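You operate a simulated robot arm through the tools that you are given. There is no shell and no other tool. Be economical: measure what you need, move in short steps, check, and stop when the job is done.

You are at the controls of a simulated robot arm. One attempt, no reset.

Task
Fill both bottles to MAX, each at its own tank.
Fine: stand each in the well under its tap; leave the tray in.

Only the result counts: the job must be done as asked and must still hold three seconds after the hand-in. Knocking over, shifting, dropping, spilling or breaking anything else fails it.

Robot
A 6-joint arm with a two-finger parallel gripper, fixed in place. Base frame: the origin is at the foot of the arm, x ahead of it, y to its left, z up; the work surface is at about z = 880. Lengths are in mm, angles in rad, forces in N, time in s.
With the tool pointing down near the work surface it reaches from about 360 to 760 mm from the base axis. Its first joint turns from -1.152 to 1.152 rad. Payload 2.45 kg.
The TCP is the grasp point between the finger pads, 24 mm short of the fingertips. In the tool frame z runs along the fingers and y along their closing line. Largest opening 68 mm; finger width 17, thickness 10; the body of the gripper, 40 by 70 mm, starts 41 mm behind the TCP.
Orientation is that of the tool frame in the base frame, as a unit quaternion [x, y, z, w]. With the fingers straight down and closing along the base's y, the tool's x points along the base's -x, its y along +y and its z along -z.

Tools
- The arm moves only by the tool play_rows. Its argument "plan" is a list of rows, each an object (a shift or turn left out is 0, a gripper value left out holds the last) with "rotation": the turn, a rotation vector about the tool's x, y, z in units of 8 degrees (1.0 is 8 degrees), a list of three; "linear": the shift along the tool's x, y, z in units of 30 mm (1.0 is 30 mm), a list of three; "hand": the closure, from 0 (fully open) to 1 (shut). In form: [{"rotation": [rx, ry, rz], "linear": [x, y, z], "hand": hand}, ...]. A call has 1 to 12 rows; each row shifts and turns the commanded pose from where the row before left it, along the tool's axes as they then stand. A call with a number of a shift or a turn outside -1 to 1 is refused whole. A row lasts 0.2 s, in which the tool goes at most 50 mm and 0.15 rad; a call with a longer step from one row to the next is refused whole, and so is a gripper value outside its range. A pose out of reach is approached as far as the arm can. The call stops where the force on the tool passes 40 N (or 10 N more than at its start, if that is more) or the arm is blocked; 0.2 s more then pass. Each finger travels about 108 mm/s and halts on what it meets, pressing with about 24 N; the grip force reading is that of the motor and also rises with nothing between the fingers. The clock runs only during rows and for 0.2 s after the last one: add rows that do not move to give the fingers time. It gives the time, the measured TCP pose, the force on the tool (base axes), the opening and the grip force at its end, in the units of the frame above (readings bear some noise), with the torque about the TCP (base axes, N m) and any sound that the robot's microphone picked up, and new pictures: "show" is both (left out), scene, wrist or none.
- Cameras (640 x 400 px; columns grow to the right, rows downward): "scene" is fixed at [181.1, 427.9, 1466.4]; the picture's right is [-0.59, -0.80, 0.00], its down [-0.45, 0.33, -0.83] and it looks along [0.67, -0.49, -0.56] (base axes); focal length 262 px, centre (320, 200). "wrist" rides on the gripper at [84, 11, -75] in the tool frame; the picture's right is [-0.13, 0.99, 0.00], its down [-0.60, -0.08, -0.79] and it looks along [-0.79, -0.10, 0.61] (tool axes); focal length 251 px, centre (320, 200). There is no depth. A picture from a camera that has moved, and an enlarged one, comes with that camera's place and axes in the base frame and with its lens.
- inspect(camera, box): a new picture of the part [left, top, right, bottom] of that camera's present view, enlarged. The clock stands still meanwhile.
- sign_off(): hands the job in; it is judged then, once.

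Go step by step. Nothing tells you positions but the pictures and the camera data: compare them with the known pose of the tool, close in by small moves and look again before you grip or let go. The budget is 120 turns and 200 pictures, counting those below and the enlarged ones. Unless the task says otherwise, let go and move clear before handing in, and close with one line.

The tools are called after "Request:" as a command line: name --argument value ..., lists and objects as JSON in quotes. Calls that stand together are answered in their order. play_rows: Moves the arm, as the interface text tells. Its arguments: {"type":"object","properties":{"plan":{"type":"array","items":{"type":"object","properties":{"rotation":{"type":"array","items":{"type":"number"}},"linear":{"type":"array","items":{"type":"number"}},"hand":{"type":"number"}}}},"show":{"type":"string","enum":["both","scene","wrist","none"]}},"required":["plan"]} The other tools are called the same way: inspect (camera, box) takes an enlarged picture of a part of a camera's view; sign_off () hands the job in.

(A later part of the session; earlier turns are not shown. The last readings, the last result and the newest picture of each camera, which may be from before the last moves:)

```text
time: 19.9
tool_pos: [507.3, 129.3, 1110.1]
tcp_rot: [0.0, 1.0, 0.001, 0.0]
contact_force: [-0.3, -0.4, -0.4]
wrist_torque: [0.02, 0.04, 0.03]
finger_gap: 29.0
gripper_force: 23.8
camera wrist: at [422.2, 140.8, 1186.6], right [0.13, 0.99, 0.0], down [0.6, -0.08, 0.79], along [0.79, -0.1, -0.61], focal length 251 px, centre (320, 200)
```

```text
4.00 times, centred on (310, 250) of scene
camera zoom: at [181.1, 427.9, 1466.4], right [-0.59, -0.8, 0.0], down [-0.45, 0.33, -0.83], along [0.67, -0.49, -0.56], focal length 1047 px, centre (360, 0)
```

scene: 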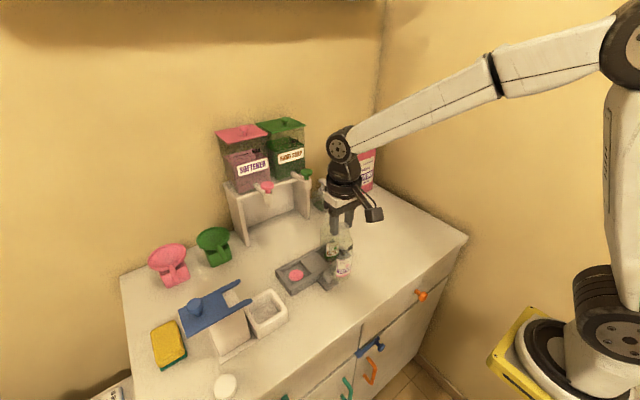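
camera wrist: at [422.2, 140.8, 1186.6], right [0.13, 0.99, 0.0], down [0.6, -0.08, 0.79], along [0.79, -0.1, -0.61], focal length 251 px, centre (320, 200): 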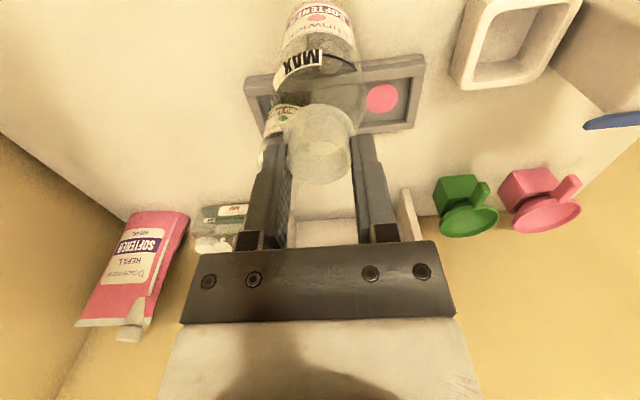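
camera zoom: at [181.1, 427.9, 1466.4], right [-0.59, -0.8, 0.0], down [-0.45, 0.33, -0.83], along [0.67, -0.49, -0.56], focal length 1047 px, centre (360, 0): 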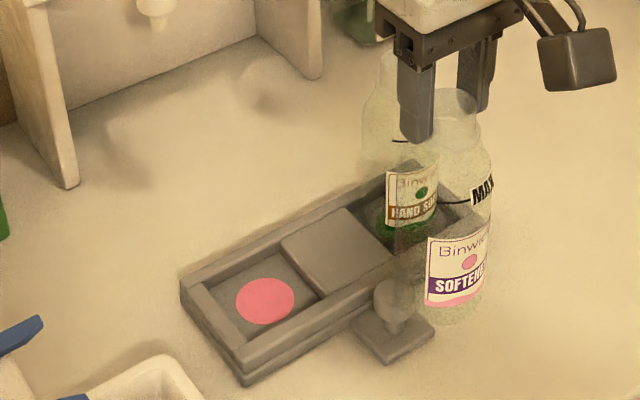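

The pink dot is at about (604, 197). I go over there, y first, then x.

Request:
play_rows --plan '[{"linear": [0, 0.8, 0]}, {"linear": [0, 0.8, 0]}, {"linear": [0, 0.66, 0]}, {"linear": [-0.8, 0, 0]}, {"linear": [-0.8, 0, 0]}, {"linear": [-0.8, 0, 0]}, {"linear": [-0.79, 0, 0]}, {}, {"linear": [0, 0, 0.6]}, {"linear": [0, 0, 0.6]}, {}]'

Request:
inspect --camera "wrist" --box '[220, 0, 420, 100]'

Request:
inspect --camera "scene" --box '[250, 180, 370, 300]'

```text
time: 22.3
tool_pos: [602.1, 196.0, 1075.4]
tcp_rot: [0.0, 1.0, 0.0, 0.0]
contact_force: [0.8, -1.2, 0.0]
wrist_torque: [0.01, 0.0, 0.03]
finger_gap: 29.1
gripper_force: 24.1
camera wrist: at [517.7, 209.0, 1150.8], right [0.13, 0.99, 0.0], down [0.6, -0.08, 0.79], along [0.79, -0.1, -0.61], focal length 251 px, centre (320, 200)
```

scene: 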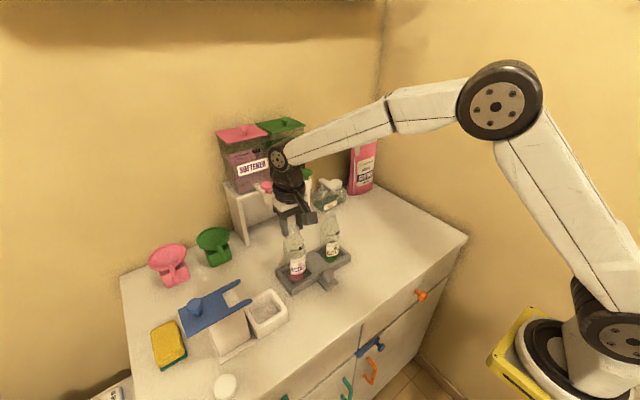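
wrist: 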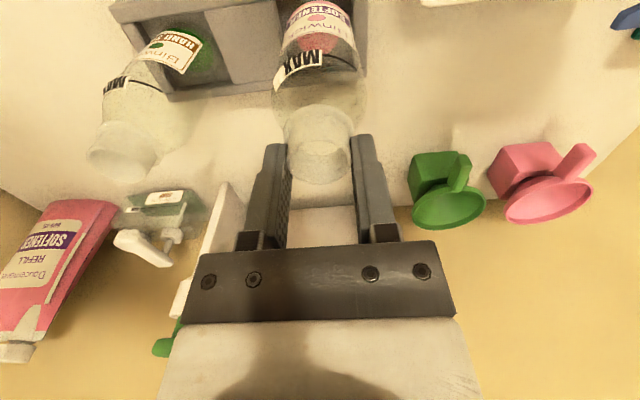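

```text
3.20 times, centred on (320, 50) of wrist
camera zoom: at [517.7, 209.0, 1150.8], right [0.13, 0.99, 0.0], down [0.6, -0.08, 0.79], along [0.79, -0.1, -0.61], focal length 805 px, centre (320, 680)
```

zoom: 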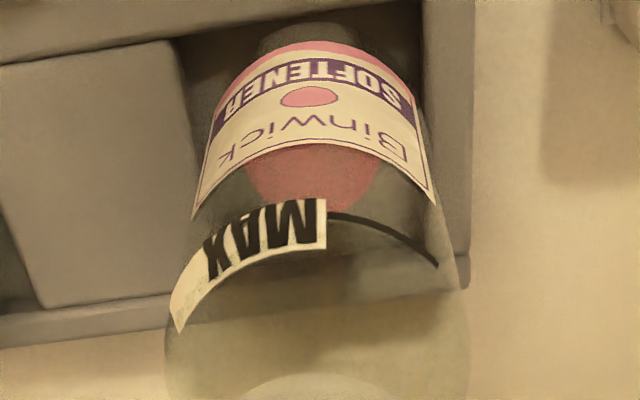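

```text
3.33 times, centred on (310, 240) of scene
camera zoom: at [181.1, 427.9, 1466.4], right [-0.59, -0.8, 0.0], down [-0.45, 0.33, -0.83], along [0.67, -0.49, -0.56], focal length 872 px, centre (353, 67)
```

zoom: 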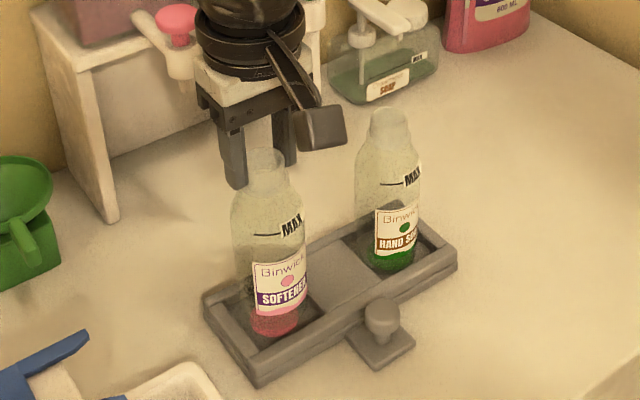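

Aligned with the pink dot (about 602, 195). I lower gently, slower near contact.

Request:
play_rows --plan '[{"linear": [0, 0, 0.3]}, {"linear": [0, 0, 0.2]}, {"linear": [0, 0, 0.1]}, {"linear": [0, 0, 0.05]}, {}]' --show "none"

Request:
inspect --camera "scene" --box '[250, 200, 350, 300]'

```text
time: 23.1
tool_pos: [605.5, 196.7, 1066.1]
tcp_rot: [0.0, 1.0, 0.003, 0.009]
contact_force: [-0.4, -1.4, 3.7]
wrist_torque: [-0.14, 0.17, 0.03]
finger_gap: 29.0
gripper_force: 24.1
stopped in row 3: the force on the tool passed its limit at 43 N (the readings are from after the stop); the commanded pose is now the measured one
```

```text
4.00 times, centred on (300, 250) of scene
camera zoom: at [181.0, 427.9, 1466.4], right [-0.59, -0.8, 0.0], down [-0.45, 0.33, -0.83], along [0.67, -0.49, -0.56], focal length 1047 px, centre (400, 0)
```

zoom: 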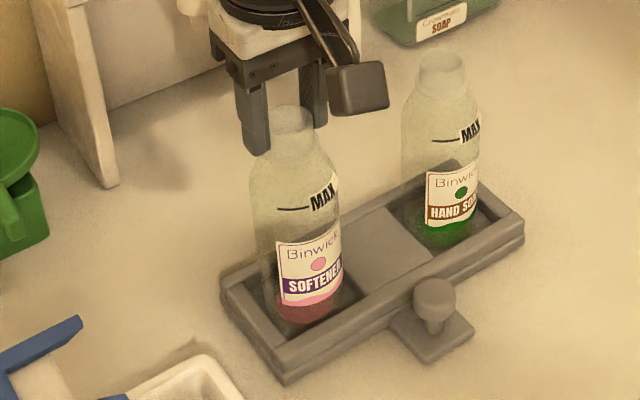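

Contact came about 13 mm higher than for the first bottle, so the base is catching on an edge. I look closely.

Request:
inspect --camera "wrist" --box '[220, 0, 420, 100]'

Request:
inspect --camera "scene" --box '[270, 240, 330, 300]'

```text
3.20 times, centred on (320, 50) of wrist
camera zoom: at [520.3, 209.3, 1140.5], right [0.13, 0.99, 0.01], down [0.59, -0.08, 0.8], along [0.8, -0.1, -0.6], focal length 805 px, centre (320, 680)
```

zoom: 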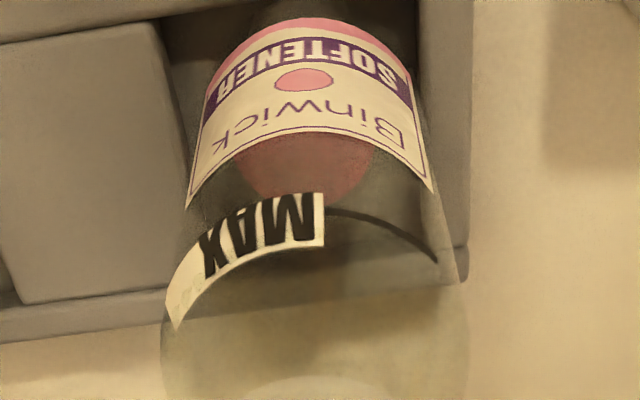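

```text
6.67 times, centred on (300, 270) of scene
camera zoom: at [181.0, 427.9, 1466.4], right [-0.59, -0.8, 0.0], down [-0.45, 0.33, -0.83], along [0.67, -0.49, -0.56], focal length 1745 px, centre (453, -267)
```

zoom: 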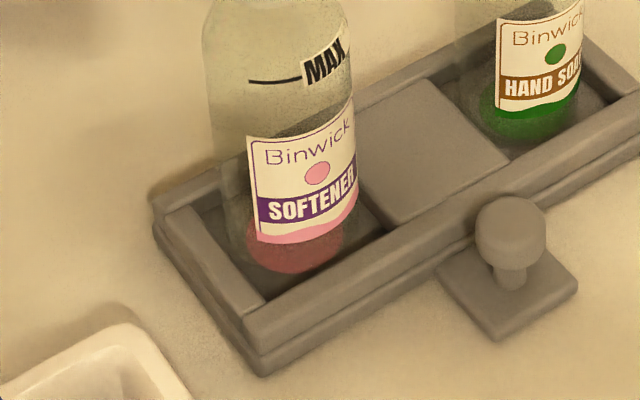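

The base seems to be riding on a wall edge, likely 3 mm too far to +y. I lift slightly, level the tool, shift by (-2, -3) mm, and look again.

Request:
play_rows --plan '[{"linear": [0, 0, -0.3]}, {"rotation": [0.043, 0.125, 0], "linear": [0.08, -0.1, 0]}, {}, {}]' --show "none"

Request:
inspect --camera "wrist" --box '[240, 0, 400, 100]'

Request:
inspect --camera "scene" --box '[260, 220, 340, 300]'

```text
time: 24.1
tool_pos: [603.1, 194.7, 1074.3]
tcp_rot: [0.0, 1.0, 0.001, -0.001]
contact_force: [-0.2, 0.1, -0.7]
wrist_torque: [0.01, 0.02, 0.0]
finger_gap: 29.1
gripper_force: 24.2
```

```text
4.00 times, centred on (320, 50) of wrist
camera zoom: at [518.7, 206.3, 1150.6], right [0.13, 0.99, 0.0], down [0.61, -0.08, 0.79], along [0.79, -0.1, -0.61], focal length 1006 px, centre (320, 800)
```

zoom: 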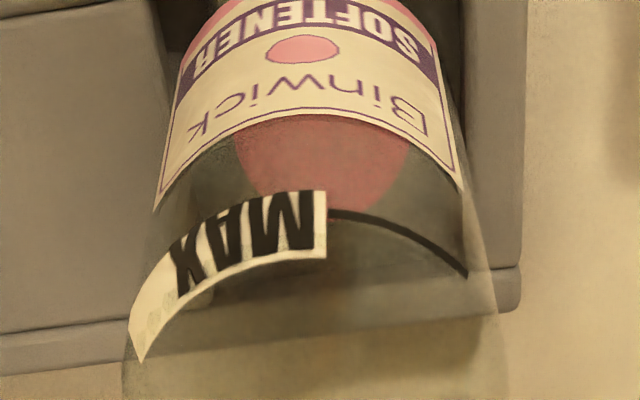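

```text
5.00 times, centred on (300, 260) of scene
camera zoom: at [181.1, 427.9, 1466.4], right [-0.59, -0.8, 0.0], down [-0.45, 0.33, -0.83], along [0.67, -0.49, -0.56], focal length 1308 px, centre (420, -100)
```

zoom: 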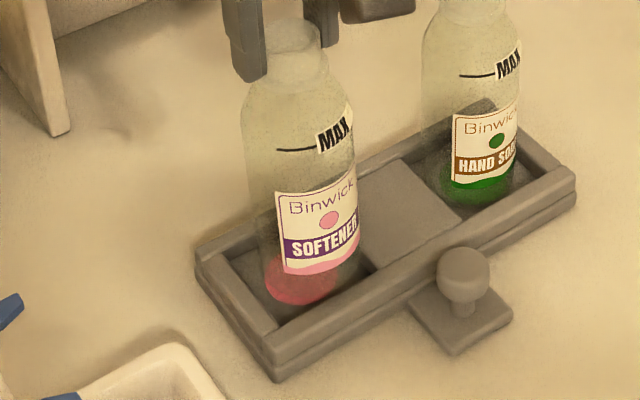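

Now centred to about 1 mm over the pink dot. I lower again slowly.

Request:
play_rows --plan '[{"linear": [0, 0, 0.2]}, {"linear": [0, 0, 0.1]}, {"linear": [0, 0, 0.1]}, {"linear": [0, 0, 0.1]}, {}]' --show "none"

Request:
inspect --camera "scene" --box '[260, 220, 340, 300]'

```text
time: 25.3
tool_pos: [605.6, 195.3, 1063.3]
tcp_rot: [0.0, 1.0, 0.002, 0.006]
contact_force: [5.5, -4.0, 35.9]
wrist_torque: [-0.44, 0.49, 0.14]
finger_gap: 29.2
gripper_force: 24.0
```

```text
5.00 times, centred on (300, 260) of scene
camera zoom: at [180.6, 427.6, 1466.5], right [-0.59, -0.8, 0.0], down [-0.45, 0.33, -0.83], along [0.67, -0.49, -0.56], focal length 1308 px, centre (420, -100)
```

zoom: 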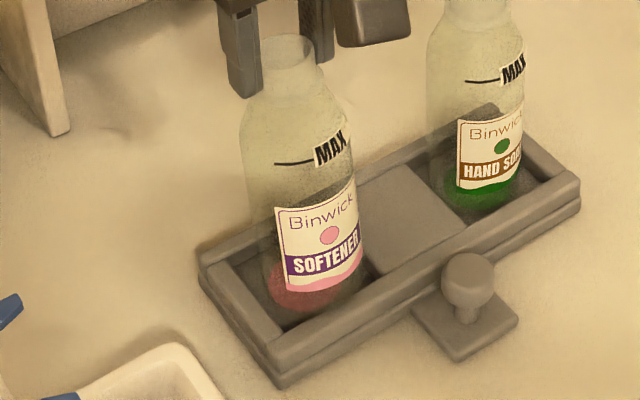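

The torque under load points to contact on the front (-x) edge, so the base is on the front wall. I lift, level, and shift +x by about 4 mm.

Request:
play_rows --plan '[{"linear": [0, 0, -0.4]}, {"linear": [-0.13, 0.0, 0]}, {}, {"linear": [0, 0, 0.2]}, {"linear": [0, 0, 0.1]}, {"linear": [0, 0, 0.1]}, {}]' --show "none"

Request:
inspect --camera "scene" --box '[260, 220, 340, 300]'

Request:
inspect --camera "wrist" --box '[200, 0, 440, 200]'

```text
time: 26.9
tool_pos: [609.2, 195.2, 1062.0]
tcp_rot: [-0.001, 1.0, 0.002, 0.005]
contact_force: [5.1, -2.0, 33.0]
wrist_torque: [-0.3, 0.47, 0.05]
finger_gap: 28.9
gripper_force: 23.8
```

```text
5.00 times, centred on (300, 260) of scene
camera zoom: at [180.6, 427.6, 1466.5], right [-0.59, -0.8, 0.0], down [-0.45, 0.33, -0.83], along [0.67, -0.49, -0.56], focal length 1308 px, centre (420, -100)
```

zoom: 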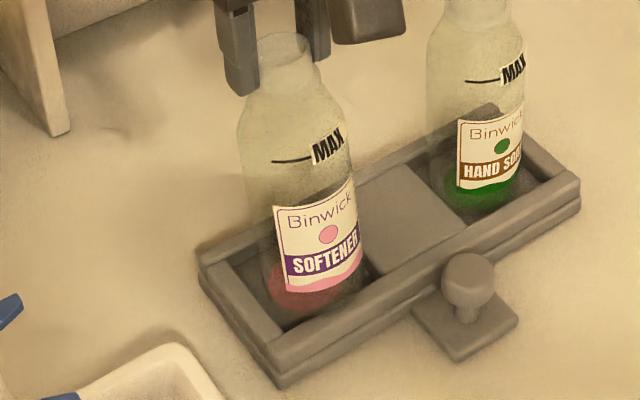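

```text
2.00 times, centred on (320, 100) of wrist
camera zoom: at [523.5, 207.1, 1137.7], right [0.13, 0.99, 0.01], down [0.6, -0.08, 0.8], along [0.79, -0.1, -0.6], focal length 503 px, centre (320, 400)
```

zoom: 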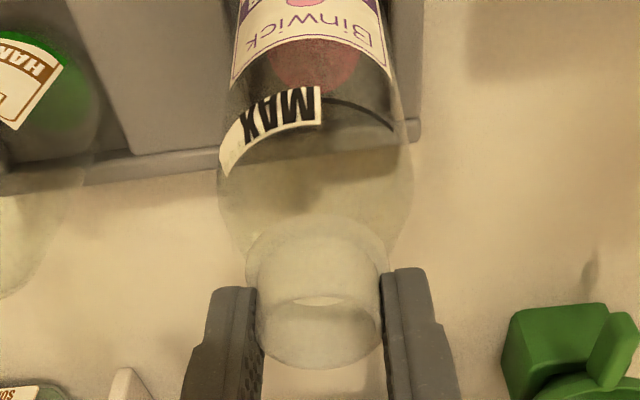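

Still stopping around z 1062. I look closer at the base from the scene camera.

Request:
inspect --camera "scene" --box '[280, 255, 320, 295]'

Request:
inspect --camera "wrist" --box '[280, 0, 380, 60]'

Request:
inspect --camera "scene" --box '[315, 235, 355, 275]'

```text
10.00 times, centred on (300, 275) of scene
camera zoom: at [180.6, 427.6, 1466.5], right [-0.59, -0.8, 0.0], down [-0.45, 0.33, -0.83], along [0.67, -0.49, -0.56], focal length 2617 px, centre (520, -550)
```

zoom: 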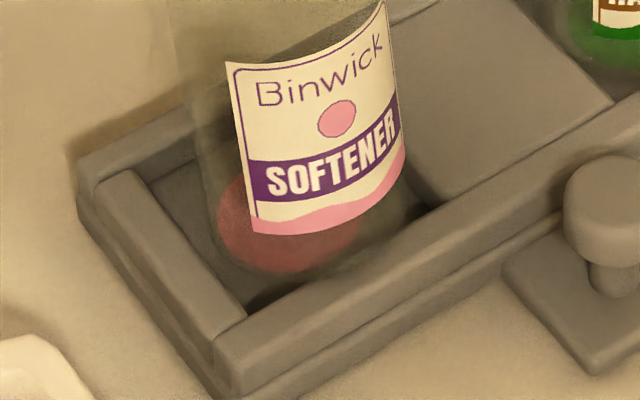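

```text
6.40 times, centred on (330, 30) of wrist
camera zoom: at [523.5, 207.1, 1137.7], right [0.13, 0.99, 0.01], down [0.6, -0.08, 0.8], along [0.79, -0.1, -0.6], focal length 1609 px, centre (256, 1288)
```

zoom: 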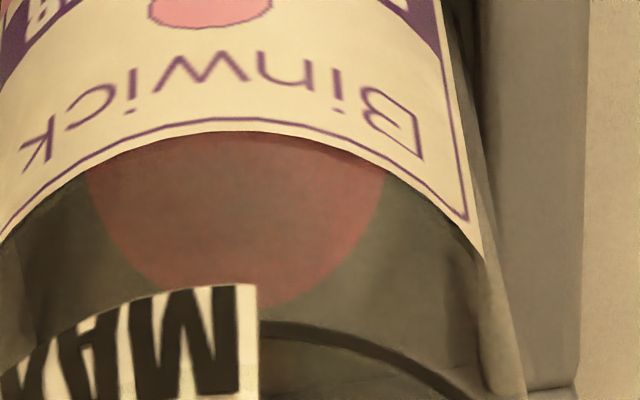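

```text
10.00 times, centred on (335, 255) of scene
camera zoom: at [180.6, 427.6, 1466.5], right [-0.59, -0.8, 0.0], down [-0.45, 0.33, -0.83], along [0.67, -0.49, -0.56], focal length 2617 px, centre (170, -350)
```

zoom: 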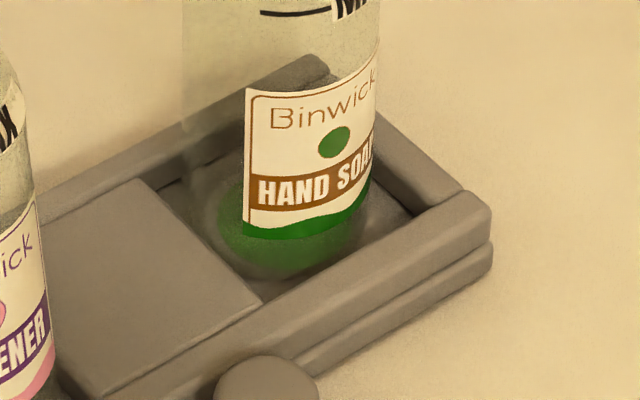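

Comparing with bottle 1, the softener bottle has pivoted in the grip, with its base swung toward -x. I lift clear and check the tilt.

Request:
play_rows --plan '[{"linear": [0, 0, -0.4]}, {"linear": [0, 0, -0.6]}, {}]' --show "none"

Request:
inspect --camera "scene" --box '[250, 190, 350, 290]'

Request:
inspect --camera "wrist" --box '[200, 0, 440, 200]'

```text
time: 27.7
tool_pos: [606.2, 193.7, 1088.0]
tcp_rot: [0.0, 1.0, -0.001, -0.002]
contact_force: [0.0, 0.1, -0.7]
wrist_torque: [-0.01, -0.02, -0.01]
finger_gap: 29.2
gripper_force: 24.3
```

```text
4.00 times, centred on (300, 240) of scene
camera zoom: at [181.1, 427.9, 1466.4], right [-0.59, -0.8, 0.0], down [-0.45, 0.33, -0.83], along [0.67, -0.49, -0.56], focal length 1047 px, centre (400, 40)
```

zoom: 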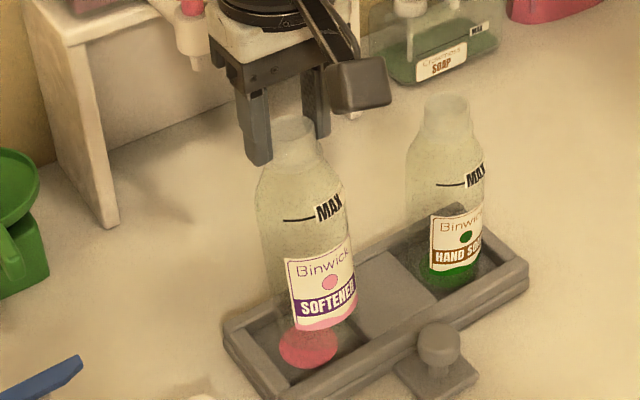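

```text
2.00 times, centred on (320, 100) of wrist
camera zoom: at [521.7, 206.8, 1164.1], right [0.13, 0.99, 0.0], down [0.61, -0.08, 0.79], along [0.78, -0.1, -0.61], focal length 503 px, centre (320, 400)
```

zoom: 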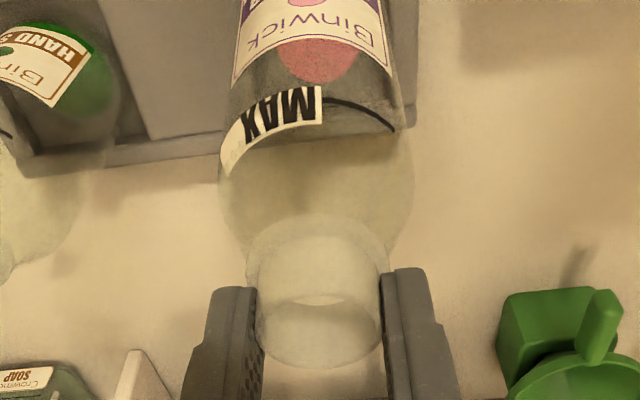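

The tilt is clear: the base swings toward -x by about 15 mm. I pitch the tool by -0.1 rad about its y to bring the bottle upright and look.

Request:
play_rows --plan '[{"rotation": [0, -0.36, 0]}, {"rotation": [0, -0.36, 0]}, {}]' --show "none"

Request:
inspect --camera "scene" --box '[250, 190, 350, 290]'

```text
time: 28.5
tool_pos: [607.5, 195.1, 1087.4]
tcp_rot: [0.0, 0.999, 0.001, 0.05]
contact_force: [1.4, 0.1, 0.4]
wrist_torque: [-0.02, -0.01, 0.0]
finger_gap: 29.0
gripper_force: 24.5
```

```text
4.00 times, centred on (300, 240) of scene
camera zoom: at [181.1, 427.9, 1466.4], right [-0.59, -0.8, 0.0], down [-0.45, 0.33, -0.83], along [0.67, -0.49, -0.56], focal length 1047 px, centre (400, 40)
```

zoom: 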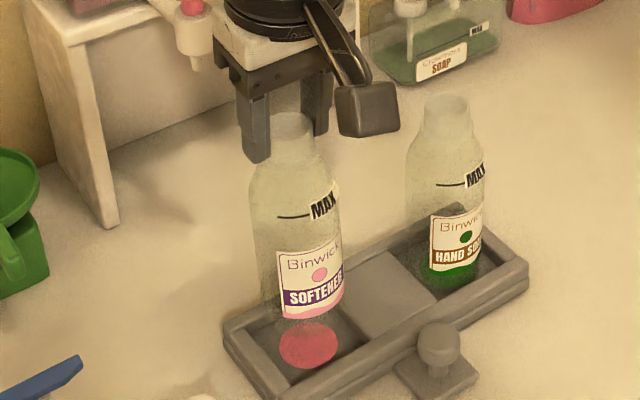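

The bottle is upright again; the tray's pink dot is now at about (602.5, 197). I shift -x by 4 mm, +y by 1.5 mm, lower 18 mm straight down and check.

Request:
play_rows --plan '[{"linear": [0.13, 0.05, 0]}, {"linear": [0.03, 0, 0.3]}, {"linear": [0.03, 0, 0.3]}, {}]' --show "none"

Request:
inspect --camera "scene" --box '[260, 210, 340, 290]'

Request:
inspect --camera "wrist" --box '[240, 0, 400, 100]'

```text
time: 29.5
tool_pos: [604.4, 196.8, 1071.0]
tcp_rot: [0.0, 0.999, 0.001, 0.05]
contact_force: [0.6, -0.5, -0.8]
wrist_torque: [-0.01, 0.02, 0.0]
finger_gap: 29.1
gripper_force: 23.8
```

```text
5.00 times, centred on (300, 250) of scene
camera zoom: at [181.1, 427.9, 1466.4], right [-0.59, -0.8, 0.0], down [-0.45, 0.33, -0.83], along [0.67, -0.49, -0.56], focal length 1308 px, centre (420, -50)
```

zoom: 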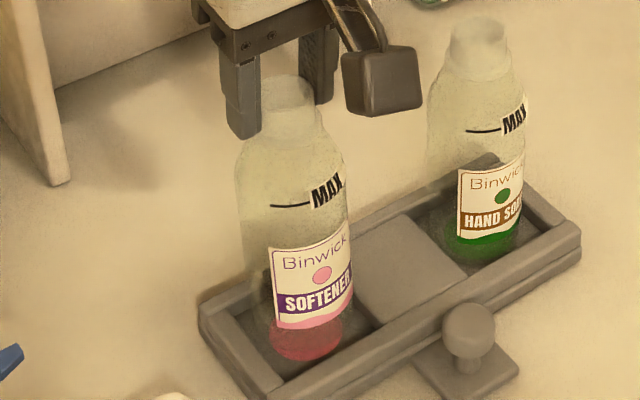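

```text
4.00 times, centred on (320, 50) of wrist
camera zoom: at [511.5, 208.8, 1137.6], right [0.13, 0.99, 0.01], down [0.52, -0.08, 0.85], along [0.84, -0.1, -0.53], focal length 1006 px, centre (320, 800)
```

zoom: 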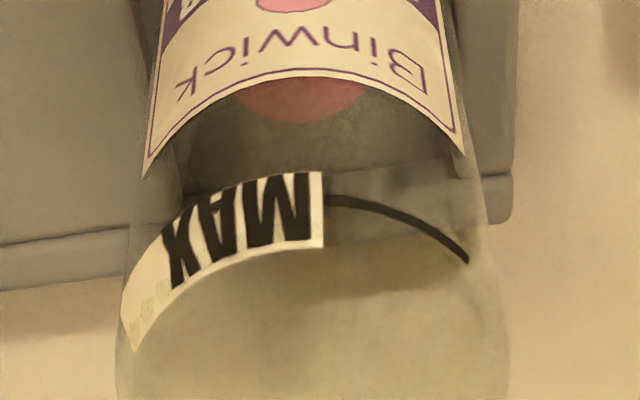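

Good alignment in y; I nudge -x by 2 mm and lower slowly.

Request:
play_rows --plan '[{"linear": [0.08, 0, 0.15]}, {"linear": [0.01, 0, 0.1]}, {"linear": [0.01, 0, 0.1]}, {}]' --show "none"

```text
time: 30.5
tool_pos: [602.7, 198.5, 1063.7]
tcp_rot: [0.0, 0.998, 0.002, 0.056]
contact_force: [4.1, -1.9, 33.2]
wrist_torque: [-0.25, 0.43, 0.05]
finger_gap: 29.1
gripper_force: 23.9
```

Contact again on the front edge, consistent with my x estimate being about 6 mm short (as bottle 1's offset also shows). I lift, move +x, and recheck the tilt.

Request:
play_rows --plan '[{"linear": [-0.05, 0, -0.5]}, {"linear": [-0.2, -0.04, 0]}, {}]' --show "none"

Request:
inspect --camera "scene" --box '[260, 200, 350, 290]'

```text
time: 31.3
tool_pos: [606.2, 192.9, 1075.2]
tcp_rot: [0.0, 0.999, 0.0, 0.048]
contact_force: [0.2, 0.4, -1.0]
wrist_torque: [0.0, -0.02, 0.05]
finger_gap: 29.1
gripper_force: 24.7
```

```text
4.44 times, centred on (305, 245) of scene
camera zoom: at [181.1, 427.9, 1466.4], right [-0.59, -0.8, 0.0], down [-0.45, 0.33, -0.83], along [0.67, -0.49, -0.56], focal length 1163 px, centre (387, 0)
```

zoom: 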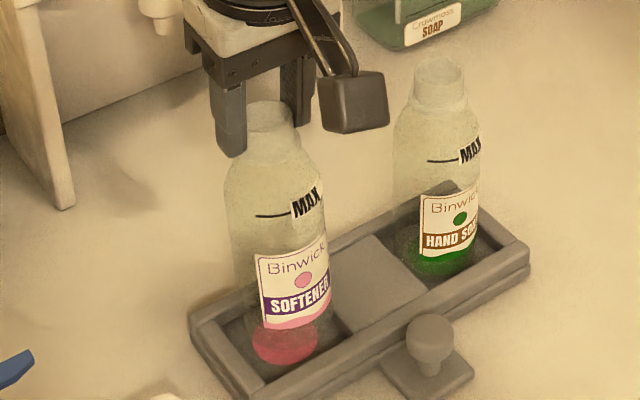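

It pivoted again by about 5°. I rotate the tool another -0.085 rad to level it and look.

Request:
play_rows --plan '[{"rotation": [0, -0.3, 0], "linear": [0, 0, -0.2]}, {"rotation": [0, -0.3, 0]}, {}, {}]' --show "none"

Request:
inspect --camera "scene" --box '[260, 200, 350, 290]'

Request:
inspect --camera "wrist" --box '[220, 0, 420, 140]'

```text
time: 32.3
tool_pos: [607.4, 194.7, 1082.3]
tcp_rot: [0.0, 0.996, 0.001, 0.091]
contact_force: [0.3, 0.8, -1.1]
wrist_torque: [-0.01, 0.01, -0.02]
finger_gap: 28.9
gripper_force: 24.0
```

```text
4.44 times, centred on (305, 245) of scene
camera zoom: at [181.1, 427.9, 1466.4], right [-0.59, -0.8, 0.0], down [-0.45, 0.33, -0.83], along [0.67, -0.49, -0.56], focal length 1163 px, centre (387, 0)
```

zoom: 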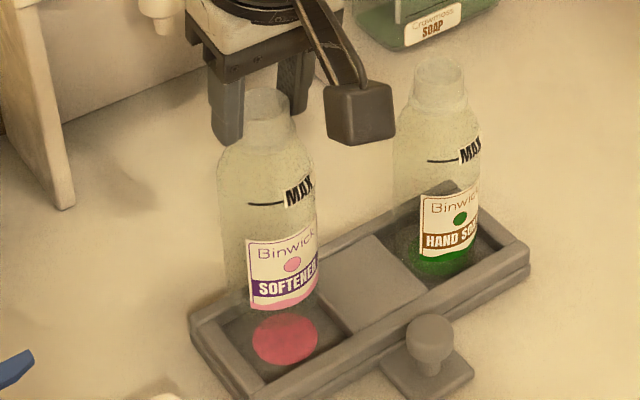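

```text
2.86 times, centred on (320, 70) of wrist
camera zoom: at [509.4, 206.9, 1141.6], right [0.13, 0.99, 0.02], down [0.45, -0.08, 0.89], along [0.88, -0.1, -0.46], focal length 718 px, centre (320, 571)
```

zoom: 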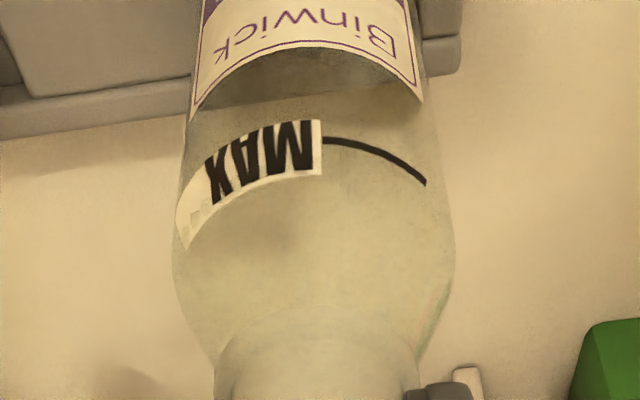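

Level again. I lower to just above the wall-top height, so the base can be compared directly with the well edges in the picture.

Request:
play_rows --plan '[{"linear": [0.042, 0, 0.23]}, {"linear": [0.042, 0, 0.22]}, {}, {}]' --show "none"

Request:
inspect --camera "scene" --box '[275, 245, 325, 295]'

Request:
inspect --camera "wrist" --box '[260, 0, 400, 80]'

```text
time: 33.3
tool_pos: [607.5, 195.0, 1068.1]
tcp_rot: [0.0, 0.996, 0.001, 0.091]
contact_force: [-0.7, 0.6, -0.2]
wrist_torque: [0.0, 0.0, -0.03]
finger_gap: 29.0
gripper_force: 23.4
```

```text
8.00 times, centred on (300, 270) of scene
camera zoom: at [181.1, 427.9, 1466.4], right [-0.59, -0.8, 0.0], down [-0.45, 0.33, -0.83], along [0.67, -0.49, -0.56], focal length 2094 px, centre (480, -360)
```

zoom: 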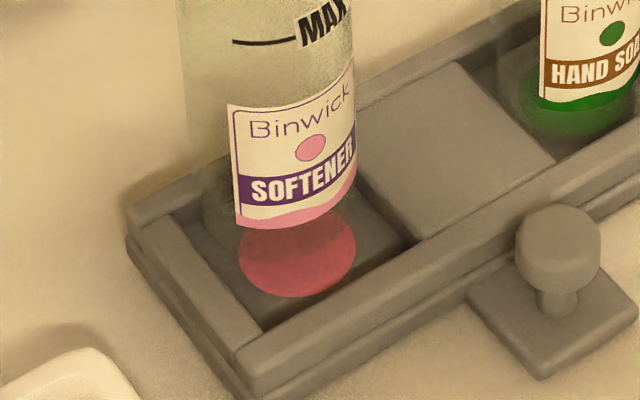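

```text
4.57 times, centred on (330, 40) of wrist
camera zoom: at [509.9, 207.3, 1127.0], right [0.13, 0.99, 0.02], down [0.45, -0.08, 0.89], along [0.88, -0.1, -0.46], focal length 1149 px, centre (274, 931)
```

zoom: 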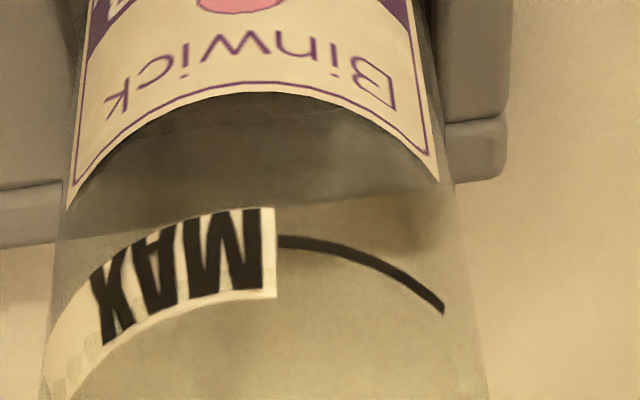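

The well opening measures about 60 mm square, centred near (602.5, 197), so the slack is only about ±2 mm and the bottle base is presently about 5 mm too far +x. I shift and check before lowering.

Request:
play_rows --plan '[{"linear": [0.18, 0.067, -0.03]}, {}, {}]' --show "none"

Request:
inspect --camera "scene" --box '[280, 255, 320, 295]'

Request:
inspect --camera "wrist" --box '[260, 0, 400, 80]'

```text
time: 34.1
tool_pos: [602.2, 198.1, 1068.5]
tcp_rot: [0.0, 0.996, 0.001, 0.093]
contact_force: [0.6, -0.8, 0.7]
wrist_torque: [0.0, 0.0, -0.01]
finger_gap: 29.2
gripper_force: 23.5
```

```text
10.00 times, centred on (300, 275) of scene
camera zoom: at [181.1, 427.9, 1466.4], right [-0.59, -0.8, 0.0], down [-0.45, 0.33, -0.83], along [0.67, -0.49, -0.56], focal length 2617 px, centre (520, -550)
```

zoom: 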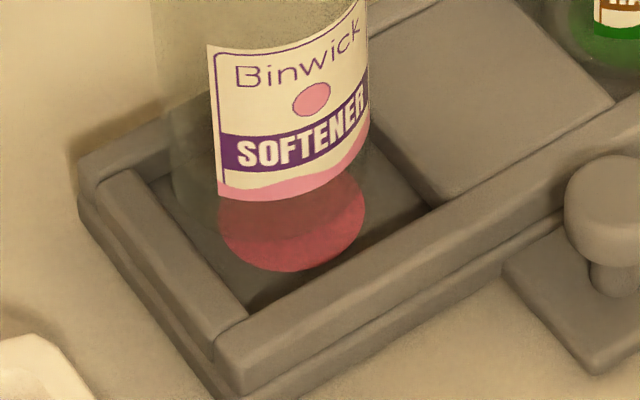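

```text
4.57 times, centred on (330, 40) of wrist
camera zoom: at [505.2, 209.2, 1127.1], right [0.13, 0.99, 0.03], down [0.45, -0.08, 0.89], along [0.88, -0.1, -0.46], focal length 1149 px, centre (274, 931)
```

zoom: 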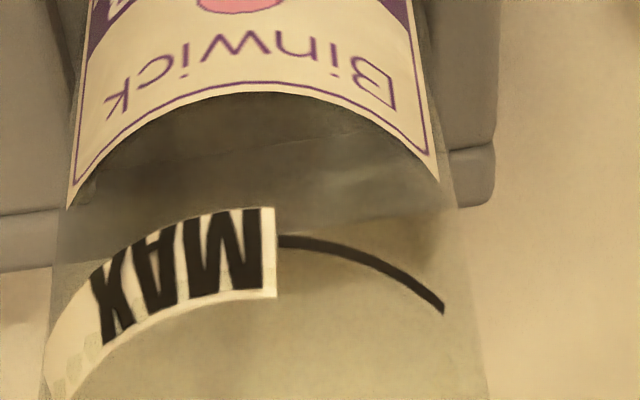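

Through the glass I can see the base outline over the dot; it sits within about 1.5 mm of the well centre. I nudge -y 1.5 mm and lower in tiny steps.

Request:
play_rows --plan '[{"linear": [0, -0.05, 0]}, {"linear": [0.012, 0, 0.066]}, {"linear": [0.012, 0, 0.066]}, {"linear": [0.006, 0, 0.033]}, {}]' --show "none"

Request:
inspect --camera "scene" --box '[280, 255, 320, 295]'

```text
time: 35.3
tool_pos: [601.6, 196.5, 1065.7]
tcp_rot: [0.001, 0.995, 0.001, 0.095]
contact_force: [-0.9, -0.6, 28.9]
wrist_torque: [-0.25, -0.62, -0.04]
finger_gap: 29.0
gripper_force: 23.7
```

```text
10.00 times, centred on (300, 275) of scene
camera zoom: at [180.5, 427.7, 1466.5], right [-0.59, -0.8, 0.0], down [-0.45, 0.33, -0.83], along [0.67, -0.49, -0.56], focal length 2617 px, centre (520, -550)
```

zoom: 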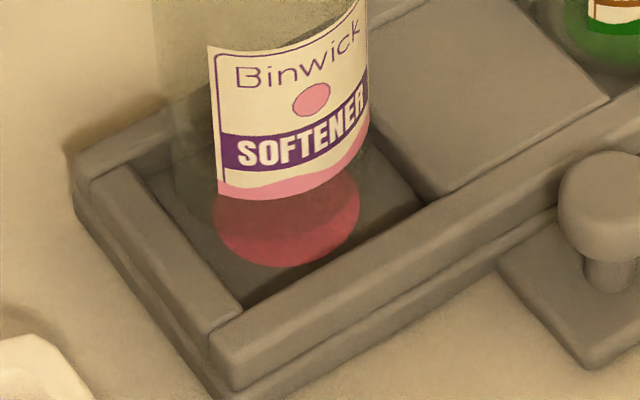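

Torque now shows the back (+x) edge touching, so I've bracketed it. I lift a little, move -x by 3.5 mm and retry gently.

Request:
play_rows --plan '[{"linear": [-0.03, 0, -0.2]}, {"linear": [0.115, 0.02, -0.02]}, {}, {"linear": [0.015, 0, 0.08]}, {"linear": [0.012, 0, 0.066]}, {"linear": [0.012, 0, 0.066]}, {}]' --show "none"

Request:
inspect --camera "scene" --box '[280, 255, 320, 295]'

```text
time: 36.9
tool_pos: [596.6, 196.4, 1061.9]
tcp_rot: [0.0, 0.996, 0.0, 0.09]
contact_force: [-0.7, 0.2, -0.3]
wrist_torque: [-0.01, 0.12, -0.03]
finger_gap: 28.8
gripper_force: 24.2
```

```text
10.00 times, centred on (300, 275) of scene
camera zoom: at [181.1, 427.9, 1466.4], right [-0.59, -0.8, 0.0], down [-0.45, 0.33, -0.83], along [0.67, -0.49, -0.56], focal length 2617 px, centre (520, -550)
```

zoom: 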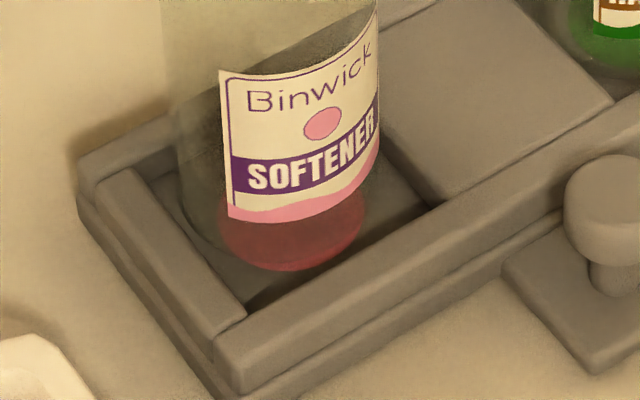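

No force at z 1062: it has entered the well. I continue down to the floor in small steps.

Request:
play_rows --plan '[{"linear": [0.012, 0, 0.066]}, {"linear": [0.012, 0, 0.066]}, {"linear": [0.012, 0, 0.066]}, {"linear": [0.006, 0, 0.033]}, {}]' --show "none"

Request:
inspect --camera "scene" --box '[260, 200, 350, 290]'

```text
time: 38.1
tool_pos: [598.2, 196.5, 1055.6]
tcp_rot: [0.0, 0.996, 0.001, 0.091]
contact_force: [-0.9, 0.7, -1.0]
wrist_torque: [0.01, 0.09, -0.01]
finger_gap: 29.3
gripper_force: 24.1
```

```text
4.44 times, centred on (305, 245) of scene
camera zoom: at [181.1, 427.9, 1466.4], right [-0.59, -0.8, 0.0], down [-0.45, 0.33, -0.83], along [0.67, -0.49, -0.56], focal length 1163 px, centre (387, 0)
```

zoom: 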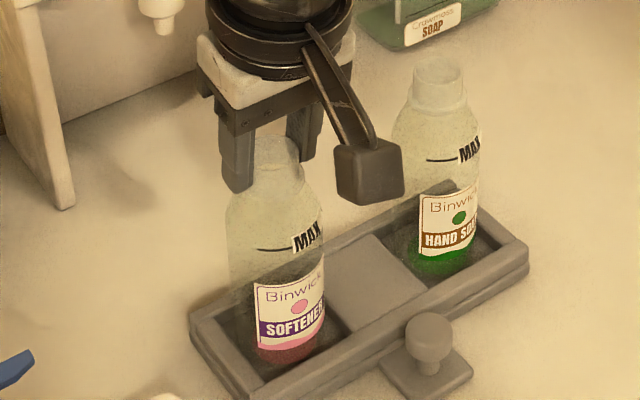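

It is inside. I continue to the floor.

Request:
play_rows --plan '[{"linear": [0.008, 0, 0.05]}, {"linear": [0.008, 0, 0.05]}, {}]' --show "none"

```text
time: 38.9
tool_pos: [598.5, 196.1, 1053.4]
tcp_rot: [0.0, 0.996, 0.0, 0.092]
contact_force: [-0.8, -1.4, 11.1]
wrist_torque: [-0.11, 0.31, 0.0]
finger_gap: 29.1
gripper_force: 24.0
```

Floor reached (11 N). I release and look.

Request:
play_rows --plan '[{"linear": [0, 0, -0.04]}, {"hand": 0.5}, {"hand": 0.4}, {"hand": 0.25}, {"hand": 0.1}, {"hand": 0}, {}]'

Request:
inspect --camera "scene" --box '[260, 200, 350, 290]'

```text
time: 40.5
tool_pos: [597.3, 197.3, 1055.5]
tcp_rot: [-0.001, 0.996, 0.001, 0.092]
contact_force: [0.0, 0.5, 0.1]
wrist_torque: [0.02, -0.02, -0.02]
finger_gap: 68.1
gripper_force: 0.0
camera wrist: at [500.6, 208.3, 1113.0], right [0.13, 0.99, 0.03], down [0.45, -0.08, 0.89], along [0.88, -0.1, -0.46], focal length 251 px, centre (320, 200)
```

scene: 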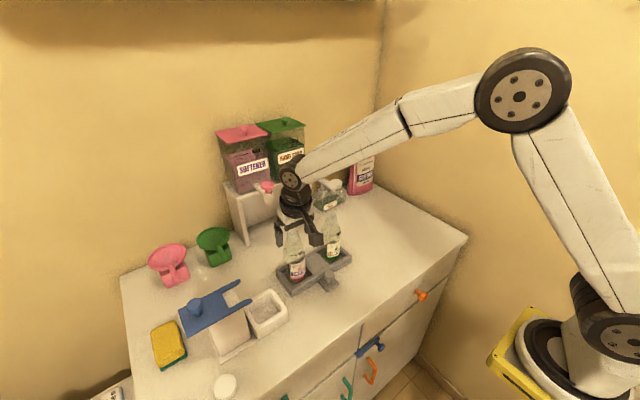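
wrist: 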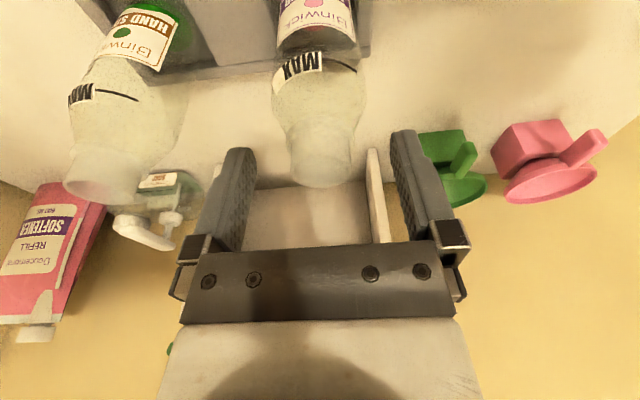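

```text
4.44 times, centred on (305, 245) of scene
camera zoom: at [181.1, 427.9, 1466.4], right [-0.59, -0.8, 0.0], down [-0.45, 0.33, -0.83], along [0.67, -0.49, -0.56], focal length 1163 px, centre (387, 0)
```

zoom: 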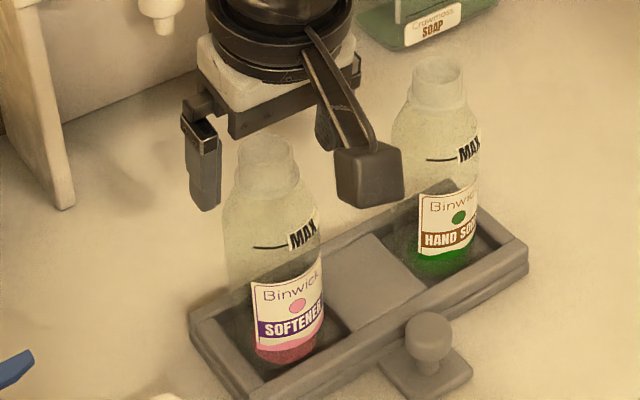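

Both bottles stand upright in their wells. I retreat along the tool axis, level the tool, and move back to view the tray handle.

Request:
play_rows --plan '[{"linear": [0, 0, -0.6]}, {"linear": [0, 0, -1]}, {"linear": [0, 0, -1]}, {"linear": [0, 0, -1]}, {"rotation": [0, 0.65, 0], "linear": [0.3, 0, 0]}, {"rotation": [0, 0.66, 0], "linear": [0.6, 0, 0]}, {"linear": [0.6, -0.5, 0]}, {"linear": [0.5, -0.7, 0]}, {"linear": [0, -0.7, 0]}, {}]'

Request:
inspect --camera "wrist" --box '[200, 0, 440, 150]'

Request:
inspect --camera "scene" --box '[220, 150, 380, 300]'

```text
time: 42.7
tool_pos: [517.2, 139.2, 1155.1]
tcp_rot: [0.0, 1.0, 0.0, -0.001]
contact_force: [-0.2, 0.1, -0.1]
wrist_torque: [0.03, 0.04, -0.02]
finger_gap: 67.9
gripper_force: 0.0
camera wrist: at [433.1, 151.5, 1232.3], right [0.13, 0.99, 0.0], down [0.6, -0.08, 0.79], along [0.79, -0.1, -0.61], focal length 251 px, centre (320, 200)
```

scene: 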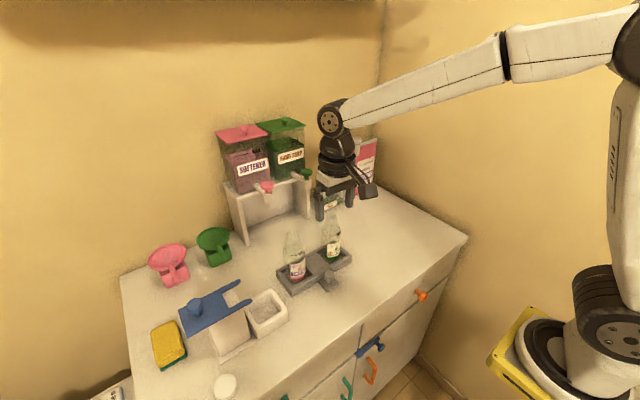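
wrist: 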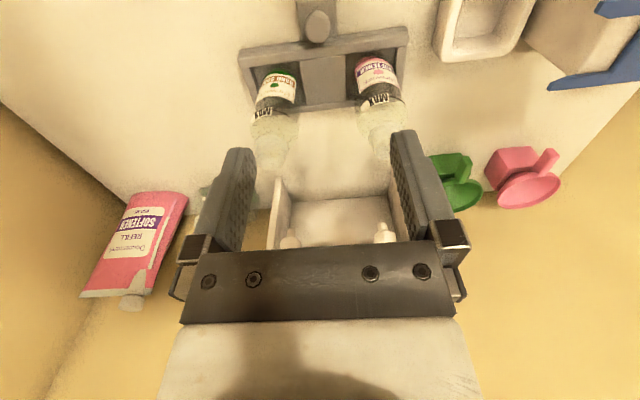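

```text
2.67 times, centred on (320, 75) of wrist
camera zoom: at [433.1, 151.5, 1232.3], right [0.13, 0.99, 0.0], down [0.6, -0.08, 0.79], along [0.79, -0.1, -0.61], focal length 670 px, centre (320, 533)
```

zoom: 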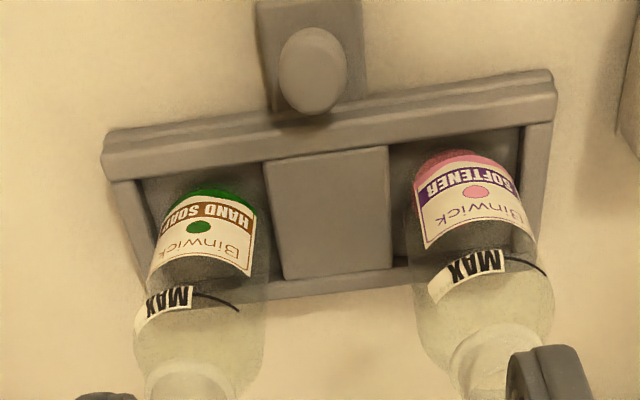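

```text
2.67 times, centred on (300, 225) of scene
camera zoom: at [181.1, 427.9, 1466.4], right [-0.59, -0.8, 0.0], down [-0.45, 0.33, -0.83], along [0.67, -0.49, -0.56], focal length 698 px, centre (373, 133)
```

zoom: 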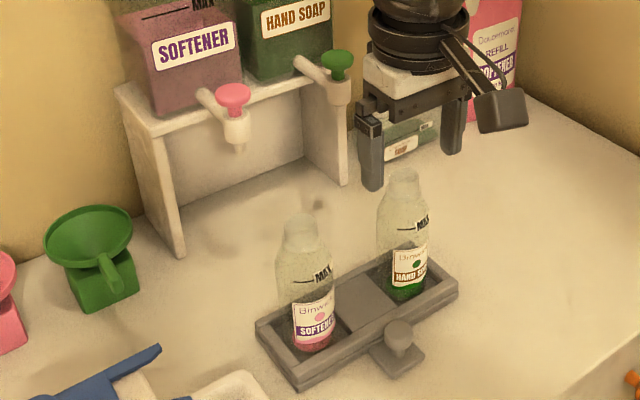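

The handle knob is at about (533, 138), with its top at z 923. I descend over it and check.

Request:
play_rows --plan '[{"linear": [-0.53, -0.03, 0]}, {"linear": [0, 0, 1]}, {"linear": [0, 0, 1]}, {"linear": [0, 0, 1]}, {"linear": [0, 0, 1]}, {"linear": [0, 0, 1]}, {"linear": [0, 0, 0.8]}, {}]'

Request:
inspect --camera "wrist" --box '[200, 60, 440, 210]'

```text
time: 44.5
tool_pos: [532.5, 138.0, 981.8]
tcp_rot: [0.0, 1.0, 0.002, 0.0]
contact_force: [0.0, 0.5, 0.1]
wrist_torque: [-0.02, 0.01, 0.0]
finger_gap: 68.0
gripper_force: 0.0
camera wrist: at [447.7, 150.2, 1058.0], right [0.13, 0.99, 0.0], down [0.6, -0.08, 0.79], along [0.79, -0.1, -0.61], focal length 251 px, centre (320, 200)
```

scene: 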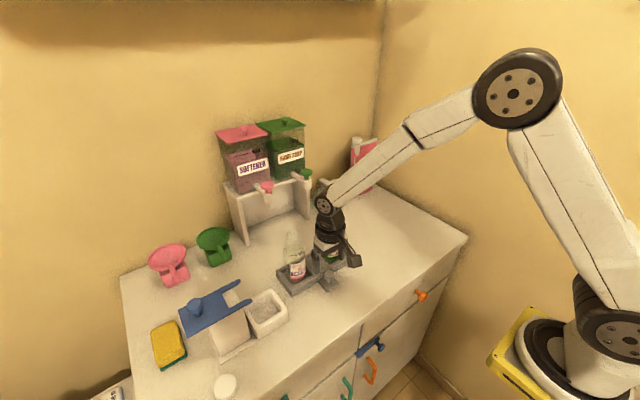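
wrist: 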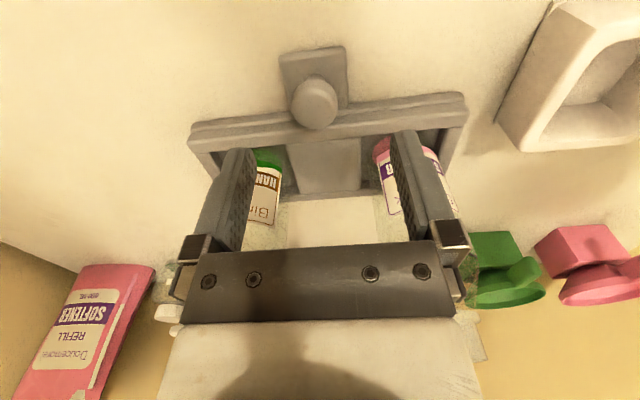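

```text
2.67 times, centred on (320, 135) of wrist
camera zoom: at [447.7, 150.2, 1058.0], right [0.13, 0.99, 0.0], down [0.6, -0.08, 0.79], along [0.79, -0.1, -0.61], focal length 670 px, centre (320, 373)
```

zoom: 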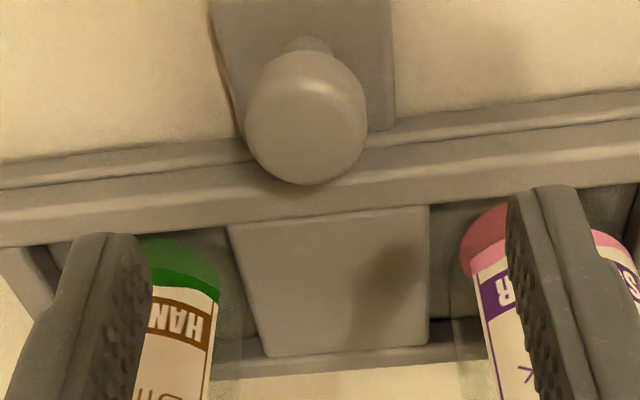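

Knob centred at (533, 136). I lower to it and close the fingers.

Request:
play_rows --plan '[{"linear": [0, -0.05, 0.9]}, {"linear": [0, 0, 0.8]}, {"linear": [0, 0, 0.35]}, {}, {"hand": 0.3}, {"hand": 0.6}, {"hand": 1}, {"hand": 1}, {"hand": 1}]'

Request:
inspect --camera "scene" --box '[240, 180, 380, 300]'

```text
time: 46.5
tool_pos: [532.1, 134.6, 921.4]
tcp_rot: [0.0, 1.0, -0.001, -0.001]
contact_force: [0.6, -30.5, 1.5]
wrist_torque: [-0.38, -0.57, -0.04]
finger_gap: 27.1
gripper_force: 42.2
camera wrist: at [447.1, 147.1, 996.4], right [0.13, 0.99, 0.0], down [0.61, -0.08, 0.79], along [0.79, -0.1, -0.61], focal length 251 px, centre (320, 200)
```

scene: 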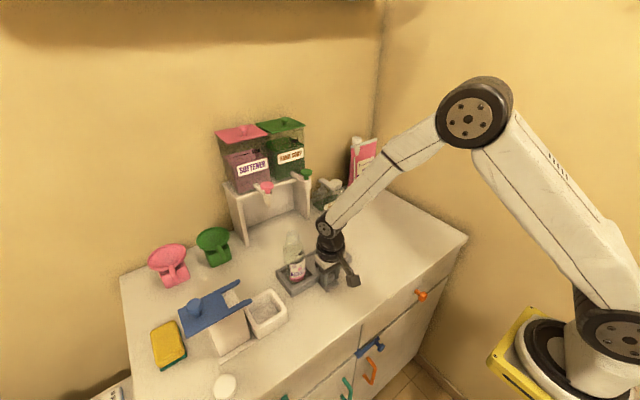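
wrist: 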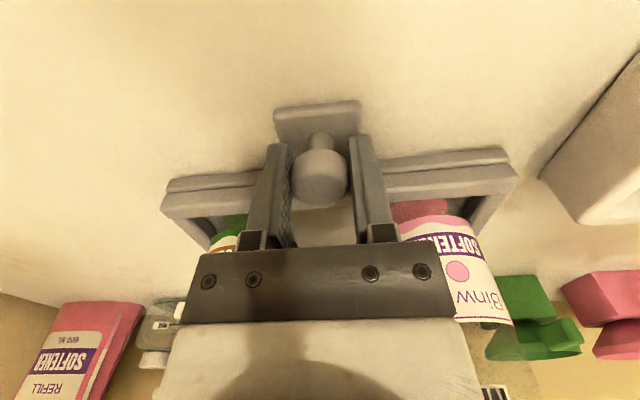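

```text
3.33 times, centred on (310, 240) of scene
camera zoom: at [181.1, 427.1, 1466.6], right [-0.59, -0.8, 0.0], down [-0.45, 0.33, -0.83], along [0.67, -0.49, -0.56], focal length 872 px, centre (353, 67)
```

zoom: 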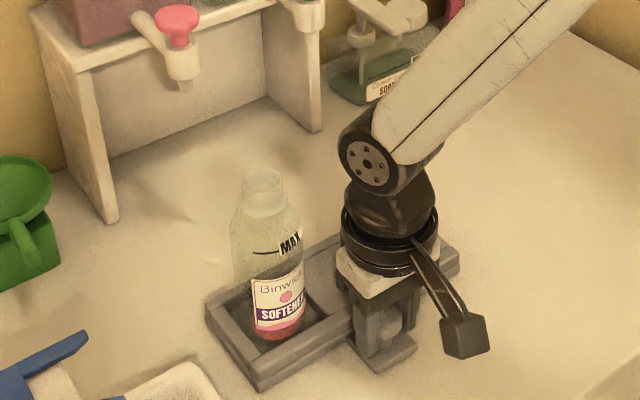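

The knob is gripped but the tool is side-loaded 30 N toward -y, so the tray seems guided. I shift -y slightly to relieve it.

Request:
play_rows --plan '[{"linear": [0, -0.05, 0]}, {"linear": [0, -0.04, 0]}, {}]' --show "none"

```text
time: 47.3
tool_pos: [532.4, 135.2, 920.5]
tcp_rot: [0.0, 1.0, 0.001, 0.0]
contact_force: [-1.2, -10.2, -6.4]
wrist_torque: [-0.01, 0.58, -0.07]
finger_gap: 27.2
gripper_force: 42.2
```

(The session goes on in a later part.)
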